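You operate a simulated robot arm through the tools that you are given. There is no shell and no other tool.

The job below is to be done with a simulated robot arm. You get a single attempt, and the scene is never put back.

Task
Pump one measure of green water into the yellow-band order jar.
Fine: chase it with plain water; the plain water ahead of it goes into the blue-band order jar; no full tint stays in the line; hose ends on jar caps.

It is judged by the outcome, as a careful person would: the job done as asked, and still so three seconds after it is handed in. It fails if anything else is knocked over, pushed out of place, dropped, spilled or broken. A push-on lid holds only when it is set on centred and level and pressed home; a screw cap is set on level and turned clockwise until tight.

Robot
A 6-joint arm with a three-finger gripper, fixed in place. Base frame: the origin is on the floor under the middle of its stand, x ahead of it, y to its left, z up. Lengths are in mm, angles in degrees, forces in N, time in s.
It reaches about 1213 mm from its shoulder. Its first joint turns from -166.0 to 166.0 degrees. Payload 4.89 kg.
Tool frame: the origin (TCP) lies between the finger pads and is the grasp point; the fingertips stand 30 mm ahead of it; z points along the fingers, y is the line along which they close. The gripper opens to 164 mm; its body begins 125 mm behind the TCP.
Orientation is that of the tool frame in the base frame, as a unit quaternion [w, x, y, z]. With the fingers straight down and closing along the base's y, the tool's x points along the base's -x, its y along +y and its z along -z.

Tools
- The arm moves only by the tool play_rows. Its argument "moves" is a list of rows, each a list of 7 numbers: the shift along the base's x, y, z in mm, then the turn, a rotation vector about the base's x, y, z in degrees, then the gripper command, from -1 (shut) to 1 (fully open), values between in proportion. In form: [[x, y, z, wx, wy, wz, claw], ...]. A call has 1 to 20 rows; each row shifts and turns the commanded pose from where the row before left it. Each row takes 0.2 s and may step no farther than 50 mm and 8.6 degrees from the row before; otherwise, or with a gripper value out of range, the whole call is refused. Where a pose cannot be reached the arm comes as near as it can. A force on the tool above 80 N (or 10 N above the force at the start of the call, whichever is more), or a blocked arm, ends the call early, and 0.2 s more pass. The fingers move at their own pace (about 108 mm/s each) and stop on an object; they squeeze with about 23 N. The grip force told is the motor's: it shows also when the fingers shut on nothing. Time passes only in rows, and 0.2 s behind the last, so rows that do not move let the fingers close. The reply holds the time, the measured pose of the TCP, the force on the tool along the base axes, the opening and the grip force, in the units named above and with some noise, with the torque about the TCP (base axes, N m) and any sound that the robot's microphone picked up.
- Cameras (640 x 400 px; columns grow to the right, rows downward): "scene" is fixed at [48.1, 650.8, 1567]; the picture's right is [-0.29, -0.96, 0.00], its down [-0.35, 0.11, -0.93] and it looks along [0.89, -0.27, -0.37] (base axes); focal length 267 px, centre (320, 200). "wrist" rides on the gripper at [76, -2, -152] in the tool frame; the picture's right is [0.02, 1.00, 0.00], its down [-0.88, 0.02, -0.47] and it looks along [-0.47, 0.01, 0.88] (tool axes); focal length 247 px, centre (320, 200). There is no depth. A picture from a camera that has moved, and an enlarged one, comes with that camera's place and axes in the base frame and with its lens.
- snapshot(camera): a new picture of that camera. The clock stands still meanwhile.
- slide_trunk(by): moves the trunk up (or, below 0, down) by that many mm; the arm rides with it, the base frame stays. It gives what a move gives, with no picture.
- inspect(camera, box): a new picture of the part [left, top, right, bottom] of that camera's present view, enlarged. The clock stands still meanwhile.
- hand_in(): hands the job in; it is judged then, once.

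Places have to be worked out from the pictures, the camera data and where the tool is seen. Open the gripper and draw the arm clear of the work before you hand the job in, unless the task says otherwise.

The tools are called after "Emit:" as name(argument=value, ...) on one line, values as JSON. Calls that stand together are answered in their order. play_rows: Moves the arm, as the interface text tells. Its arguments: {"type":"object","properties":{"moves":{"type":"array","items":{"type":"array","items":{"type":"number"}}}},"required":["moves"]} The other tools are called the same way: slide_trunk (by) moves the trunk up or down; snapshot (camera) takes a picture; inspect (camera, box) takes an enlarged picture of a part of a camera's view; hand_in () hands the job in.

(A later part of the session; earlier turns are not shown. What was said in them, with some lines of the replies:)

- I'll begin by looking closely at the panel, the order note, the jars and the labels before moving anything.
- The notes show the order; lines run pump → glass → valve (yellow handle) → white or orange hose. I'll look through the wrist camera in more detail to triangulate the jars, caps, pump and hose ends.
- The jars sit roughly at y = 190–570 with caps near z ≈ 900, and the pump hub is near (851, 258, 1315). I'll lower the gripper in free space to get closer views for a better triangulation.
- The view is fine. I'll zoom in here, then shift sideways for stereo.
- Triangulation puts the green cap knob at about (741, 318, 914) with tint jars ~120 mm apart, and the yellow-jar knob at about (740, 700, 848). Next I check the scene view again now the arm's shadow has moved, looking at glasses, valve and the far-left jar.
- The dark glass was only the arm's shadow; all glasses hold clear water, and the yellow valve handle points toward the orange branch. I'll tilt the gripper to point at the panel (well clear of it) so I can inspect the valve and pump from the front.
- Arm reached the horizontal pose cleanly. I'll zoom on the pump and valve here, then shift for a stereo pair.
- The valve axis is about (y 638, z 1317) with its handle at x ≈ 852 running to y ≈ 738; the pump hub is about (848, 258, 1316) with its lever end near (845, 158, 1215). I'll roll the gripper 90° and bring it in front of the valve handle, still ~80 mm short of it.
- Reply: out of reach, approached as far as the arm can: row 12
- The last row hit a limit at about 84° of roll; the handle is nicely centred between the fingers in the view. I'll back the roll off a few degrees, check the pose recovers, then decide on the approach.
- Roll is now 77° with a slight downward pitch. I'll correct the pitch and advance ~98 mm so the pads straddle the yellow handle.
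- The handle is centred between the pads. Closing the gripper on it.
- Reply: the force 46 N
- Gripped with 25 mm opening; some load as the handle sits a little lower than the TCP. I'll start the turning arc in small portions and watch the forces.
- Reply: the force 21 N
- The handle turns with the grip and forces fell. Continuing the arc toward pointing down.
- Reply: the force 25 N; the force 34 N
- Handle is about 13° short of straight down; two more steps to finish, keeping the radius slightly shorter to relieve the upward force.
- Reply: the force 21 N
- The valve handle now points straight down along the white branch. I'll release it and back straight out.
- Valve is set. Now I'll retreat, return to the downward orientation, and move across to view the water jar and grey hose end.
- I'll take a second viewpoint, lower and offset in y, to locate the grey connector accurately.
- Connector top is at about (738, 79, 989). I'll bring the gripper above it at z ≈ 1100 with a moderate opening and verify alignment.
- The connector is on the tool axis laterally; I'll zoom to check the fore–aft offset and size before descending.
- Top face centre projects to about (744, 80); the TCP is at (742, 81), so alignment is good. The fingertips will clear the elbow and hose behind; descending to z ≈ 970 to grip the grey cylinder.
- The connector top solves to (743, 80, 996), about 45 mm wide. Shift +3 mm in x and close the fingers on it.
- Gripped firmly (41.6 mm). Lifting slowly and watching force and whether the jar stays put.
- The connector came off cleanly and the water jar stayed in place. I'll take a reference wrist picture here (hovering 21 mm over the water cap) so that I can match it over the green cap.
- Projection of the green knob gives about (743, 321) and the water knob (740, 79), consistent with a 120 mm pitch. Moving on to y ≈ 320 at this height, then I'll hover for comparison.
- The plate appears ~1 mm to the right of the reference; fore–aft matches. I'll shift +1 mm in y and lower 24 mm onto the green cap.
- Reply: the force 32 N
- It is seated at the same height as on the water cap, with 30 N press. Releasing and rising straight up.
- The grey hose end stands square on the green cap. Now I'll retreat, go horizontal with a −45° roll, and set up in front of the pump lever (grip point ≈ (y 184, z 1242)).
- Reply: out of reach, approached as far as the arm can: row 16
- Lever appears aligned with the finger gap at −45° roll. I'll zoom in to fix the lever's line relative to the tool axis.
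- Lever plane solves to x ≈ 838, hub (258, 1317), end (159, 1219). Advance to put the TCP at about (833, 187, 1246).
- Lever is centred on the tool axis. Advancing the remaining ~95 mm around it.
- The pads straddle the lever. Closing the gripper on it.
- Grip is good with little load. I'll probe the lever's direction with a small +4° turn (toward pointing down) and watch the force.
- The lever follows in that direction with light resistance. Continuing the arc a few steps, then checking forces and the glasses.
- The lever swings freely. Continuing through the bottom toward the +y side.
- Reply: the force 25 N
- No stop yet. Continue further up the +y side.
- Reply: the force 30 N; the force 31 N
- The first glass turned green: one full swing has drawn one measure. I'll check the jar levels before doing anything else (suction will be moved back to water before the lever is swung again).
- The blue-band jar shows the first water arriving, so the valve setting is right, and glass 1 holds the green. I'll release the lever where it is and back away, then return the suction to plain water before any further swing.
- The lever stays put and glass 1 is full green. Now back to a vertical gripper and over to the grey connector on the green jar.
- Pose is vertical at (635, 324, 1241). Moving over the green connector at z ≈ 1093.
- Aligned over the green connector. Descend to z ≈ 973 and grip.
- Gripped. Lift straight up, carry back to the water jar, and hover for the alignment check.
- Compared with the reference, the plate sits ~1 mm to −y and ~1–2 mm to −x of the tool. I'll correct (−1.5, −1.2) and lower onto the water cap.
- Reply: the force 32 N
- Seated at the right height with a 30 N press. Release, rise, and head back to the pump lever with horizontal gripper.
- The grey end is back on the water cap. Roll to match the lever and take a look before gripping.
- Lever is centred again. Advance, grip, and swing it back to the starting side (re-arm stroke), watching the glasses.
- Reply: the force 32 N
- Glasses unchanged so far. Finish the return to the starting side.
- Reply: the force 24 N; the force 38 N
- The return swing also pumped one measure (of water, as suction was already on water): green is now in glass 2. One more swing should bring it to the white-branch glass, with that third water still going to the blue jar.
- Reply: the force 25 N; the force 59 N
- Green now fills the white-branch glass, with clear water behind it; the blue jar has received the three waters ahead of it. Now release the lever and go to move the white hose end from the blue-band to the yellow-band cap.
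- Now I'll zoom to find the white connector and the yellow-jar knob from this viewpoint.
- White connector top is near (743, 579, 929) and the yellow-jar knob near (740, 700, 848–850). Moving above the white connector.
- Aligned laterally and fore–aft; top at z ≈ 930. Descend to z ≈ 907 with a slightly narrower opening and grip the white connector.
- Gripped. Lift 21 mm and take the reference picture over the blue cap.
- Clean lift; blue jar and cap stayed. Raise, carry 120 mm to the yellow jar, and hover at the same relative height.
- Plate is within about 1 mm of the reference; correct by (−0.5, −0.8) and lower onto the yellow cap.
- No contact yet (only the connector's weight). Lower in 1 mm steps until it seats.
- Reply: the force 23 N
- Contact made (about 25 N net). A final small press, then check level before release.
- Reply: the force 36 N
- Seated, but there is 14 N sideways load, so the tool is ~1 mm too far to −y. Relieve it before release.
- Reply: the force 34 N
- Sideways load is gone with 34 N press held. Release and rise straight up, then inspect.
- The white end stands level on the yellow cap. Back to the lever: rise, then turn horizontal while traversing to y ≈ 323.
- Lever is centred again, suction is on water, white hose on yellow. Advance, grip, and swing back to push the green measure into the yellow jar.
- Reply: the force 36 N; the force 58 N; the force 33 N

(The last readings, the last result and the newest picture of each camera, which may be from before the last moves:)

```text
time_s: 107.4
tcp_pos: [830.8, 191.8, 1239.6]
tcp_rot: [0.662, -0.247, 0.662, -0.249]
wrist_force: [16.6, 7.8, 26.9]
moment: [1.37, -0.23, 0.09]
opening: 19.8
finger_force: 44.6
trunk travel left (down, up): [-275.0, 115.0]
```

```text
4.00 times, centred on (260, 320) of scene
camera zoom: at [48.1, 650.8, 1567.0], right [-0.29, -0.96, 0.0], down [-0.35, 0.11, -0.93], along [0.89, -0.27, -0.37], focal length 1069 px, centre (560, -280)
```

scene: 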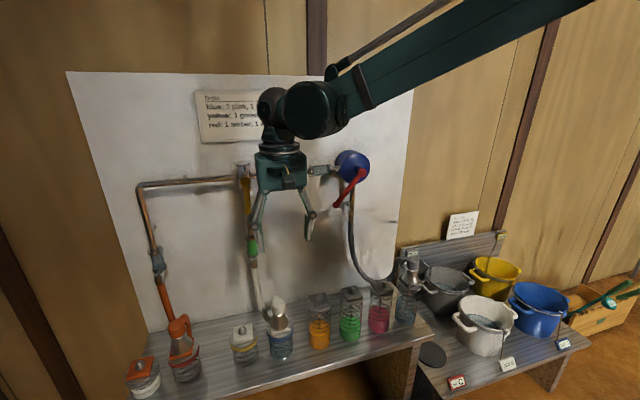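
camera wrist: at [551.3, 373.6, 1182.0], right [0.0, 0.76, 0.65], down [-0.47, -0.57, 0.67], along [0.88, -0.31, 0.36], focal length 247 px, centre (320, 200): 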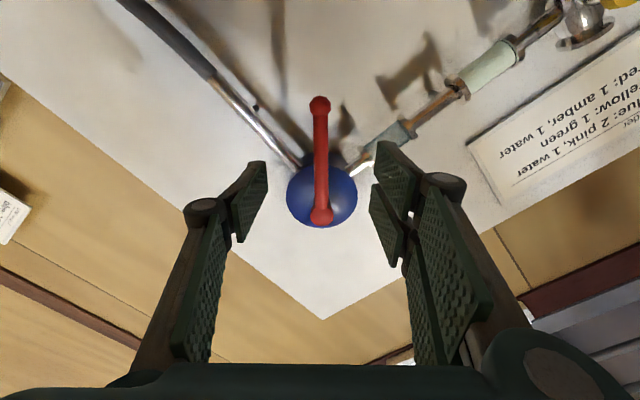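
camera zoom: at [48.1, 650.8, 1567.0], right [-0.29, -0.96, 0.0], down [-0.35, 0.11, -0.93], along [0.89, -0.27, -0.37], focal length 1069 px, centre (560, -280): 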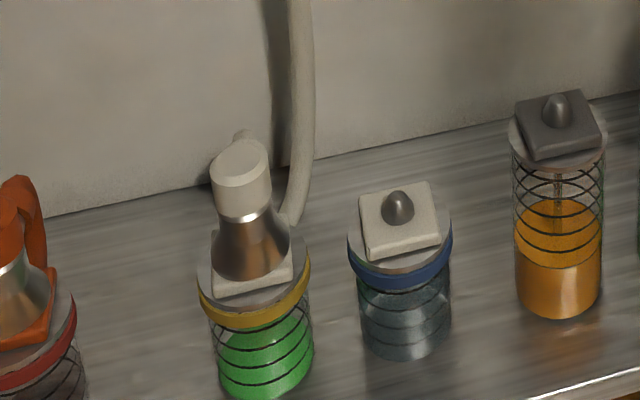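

Green has landed in the yellow jar and the line now holds only clear water (with a faint trace in the white-branch glass). I'll release the lever and back the arm away.

Emit:
play_rows(moves=[[0, 0, 0, 0, 0, 0, -0.6], [0, 0, 0, 0, 0, 0, -0.3], [0, 0, 0, 0, 0, 0, 0], [-15, 0, 0, 0, 0, 0, 0], [-30, 0, 0, 0, 0, 0, 0], [-40, 0, 0, 0, 0, 0, 0], [-40, 0, 0, 0, 0, 0, 0], [0, 0, 0, 0, 0, 0, 0]])

Emit:
inspect(camera="scene", box=[120, 130, 420, 400])

Emit:
play_rows(moves=[[-3, 10, 10, 6.9, 0, 0, 0], [-3, 10, 10, 6.9, 0, 0, 0], [-3, 10, 10, 6.9, 0, 0, 0], [-3, 10, 10, 6.9, 0, 0, 0], [-3, 10, 10, 6.9, 0, 0, 0], [-3, 10, 10, 6.5, 0, 0, 0], [0, 6, 12, 0, 7.5, 0, 0], [0, 6, 12, 0, 7.5, 0, 0], [0, 6, 12, 0, 7.5, 0, 0], [0, 6, 12, 0, 7.5, 0, 0], [0, 6, 12, 0, 7.5, 0, 0], [-10, 6, 12, 0, 7.5, 0, 0], [-10, 6, 12, 0, 7.5, 0, 0], [-10, 6, 12, 0, 7.5, 0, 0], [-20, 6, 12, 0, 7.5, 0, 0], [-20, 6, 12, 0, 7.5, 0, 0.5], [-20, 6, 12, 0, 7.5, 0, 1], [-20, 6, 12, 0, 7.5, 0, 1], [0, 0, 0, 0, 0, 0, 1]])

Emit:
snapshot(camera="scene")

Emit:
snapshot(camera="wrist")

```text
time_s: 109.2
tcp_pos: [708.3, 195.7, 1250.9]
tcp_rot: [0.662, -0.247, 0.663, -0.247]
wrist_force: [-0.3, -0.3, 0.6]
moment: [-0.05, 0.08, 0.07]
opening: 81.9
finger_force: 0.1
out of reach, approached as far as the arm can: row 7
trunk travel left (down, up): [-275.0, 115.0]
```

```text
1.48 times, centred on (270, 265) of scene
camera zoom: at [48.1, 650.8, 1567.0], right [-0.29, -0.96, 0.0], down [-0.35, 0.11, -0.93], along [0.89, -0.27, -0.37], focal length 396 px, centre (394, 104)
```

zoom: 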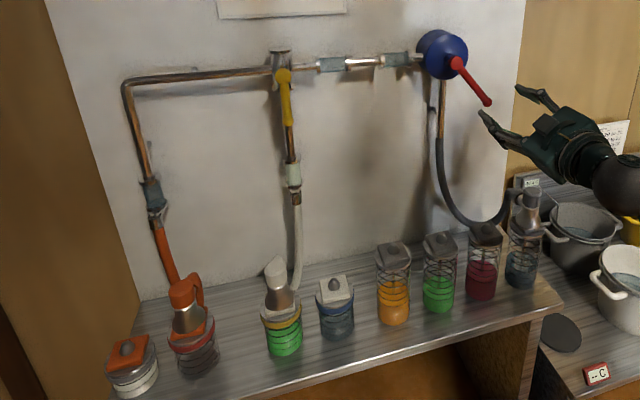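

```text
time_s: 113.2
tcp_pos: [582.6, 326.9, 1455.7]
tcp_rot: [0.0, 0.001, 1.0, -0.001]
wrist_force: [-0.6, 0.3, 0.2]
moment: [-0.04, 0.1, 0.01]
opening: 164.0
finger_force: 0.0
trunk travel left (down, up): [-275.0, 115.0]
```

```text
taken
```

scene: 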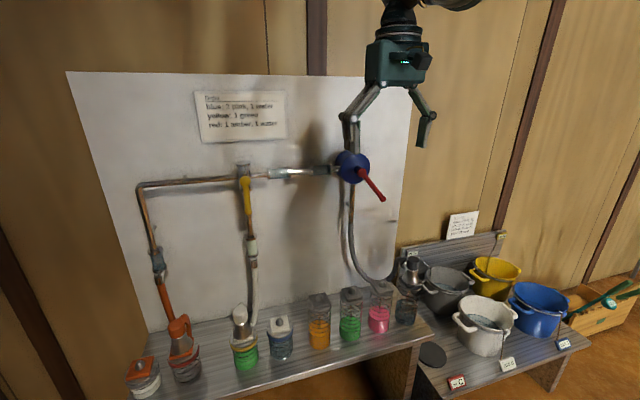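

```text
taken
camera wrist: at [507.2, 324.5, 1608.7], right [-0.02, 1.0, 0.0], down [0.88, 0.02, 0.47], along [0.47, 0.01, -0.88], focal length 247 px, centre (320, 200)
```

wrist: 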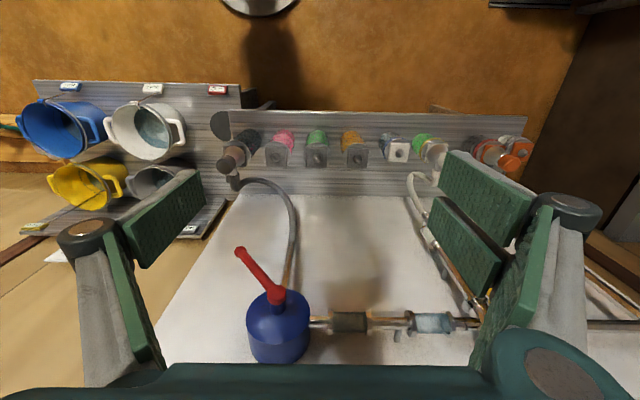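

Arm is clear above. I'll retreat to near the starting pose and do a final close check of both hose ends, the glasses and the jars.

Emit:
play_rows(moves=[[-40, 0, 15, 0, 0, 0, 1], [-40, 0, 15, 0, 0, 0, 1], [-40, 0, 15, 0, 0, 0, 1], [-23, -7, 20, 0, 0, 0, 1], [0, 0, 0, 0, 0, 0, 1]])

Emit:
inspect(camera="scene", box=[110, 280, 310, 400])

Emit:
inspect(camera="scene", box=[300, 230, 460, 350])

Emit:
inspect(camera="scene", box=[120, 140, 400, 300])

```text
time_s: 114.4
tcp_pos: [438.2, 318.0, 1522.6]
tcp_rot: [0.0, 0.0, 1.0, -0.001]
wrist_force: [-1.2, -1.2, 0.7]
moment: [0.09, -0.14, -0.03]
opening: 163.9
finger_force: 0.1
trunk travel left (down, up): [-275.0, 115.0]
```

```text
3.20 times, centred on (210, 340) of scene
camera zoom: at [48.1, 650.8, 1567.0], right [-0.29, -0.96, 0.0], down [-0.35, 0.11, -0.93], along [0.89, -0.27, -0.37], focal length 855 px, centre (672, -248)
```

zoom: 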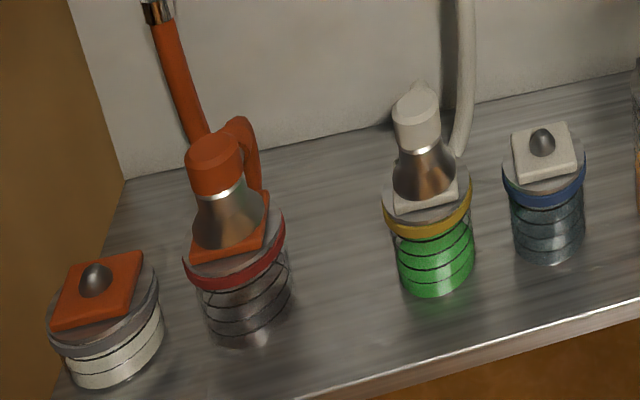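

```text
3.33 times, centred on (380, 290) of scene
camera zoom: at [48.1, 650.8, 1567.0], right [-0.29, -0.96, 0.0], down [-0.35, 0.11, -0.93], along [0.89, -0.27, -0.37], focal length 890 px, centre (120, -100)
```

zoom: 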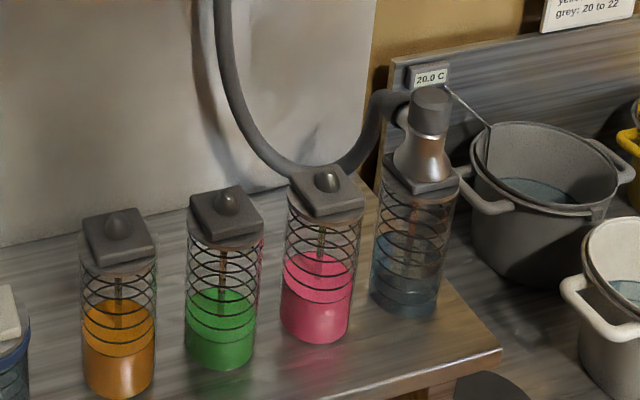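

```text
2.29 times, centred on (260, 220) of scene
camera zoom: at [48.1, 650.8, 1567.0], right [-0.29, -0.96, 0.0], down [-0.35, 0.11, -0.93], along [0.89, -0.27, -0.37], focal length 611 px, centre (457, 154)
```

zoom: 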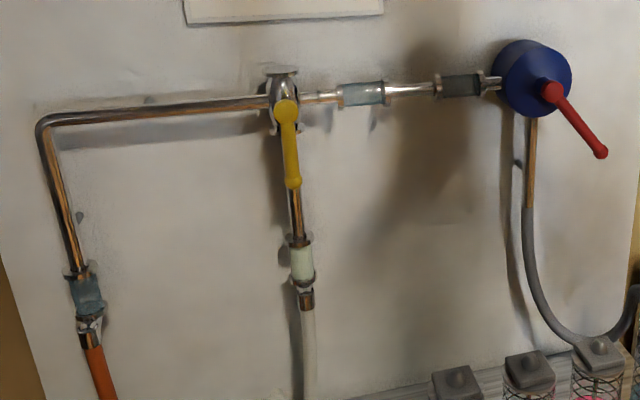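

All hoses end on caps and nothing is displaced. One last zoom at the yellow and blue jar levels before handing in.

Emit:
inspect(camera="scene", box=[220, 300, 300, 375])

Emit:
snapshot(camera="scene")

```text
5.33 times, centred on (260, 338) of scene
camera zoom: at [48.1, 650.8, 1567.0], right [-0.29, -0.96, 0.0], down [-0.35, 0.11, -0.93], along [0.89, -0.27, -0.37], focal length 1425 px, centre (640, -533)
```

zoom: 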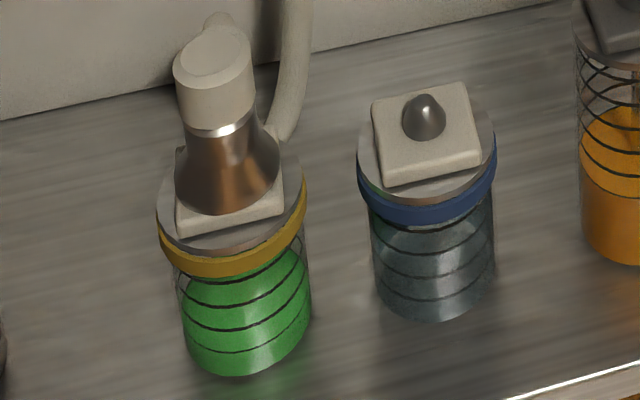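

```text
taken
```

scene: 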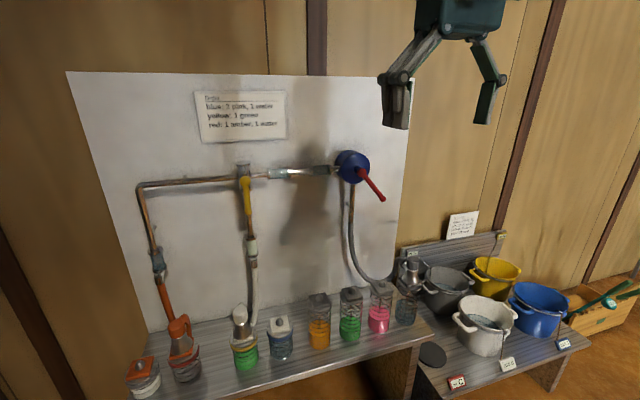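

One measure of green is in the yellow-band jar, and the plain water that was ahead of it went into the blue-band jar. The line holds only plain water, with a faint trace of tint. All three hose ends sit on caps, nothing else moved, and the arm is clear with the gripper open, so I'm handing in.

Emit:
hand_in()

```text
The job is handed in.
```

The job is handed in: one measure of green water is in the yellow-band order jar. I don't have the judge's result, so this is what the final pictures show.

- **Green measure:** I drew a single stroke from the green jar and chased it with plain water. The strokes after that drew only plain water, and the last one pushed the green into the yellow-band jar.
- **Water ahead of it:** Three measures of plain water were in the line ahead of the green, and all three went into the blue-band jar. The order note lists only one water for blue.
- **Line:** No full tint is left. The white-branch glass keeps a faint green trace.
- **Hoses:** The white hose ends on the yellow-band cap, the grey one is back on the plain-water cap, and the orange one stayed on the red-band cap.
- **Valve:** The valve handle now points down to the white branch. It pointed to the orange branch at the start, and I left it down.

Nothing was spilled or knocked over, and the arm is back near its starting position with the gripper open.
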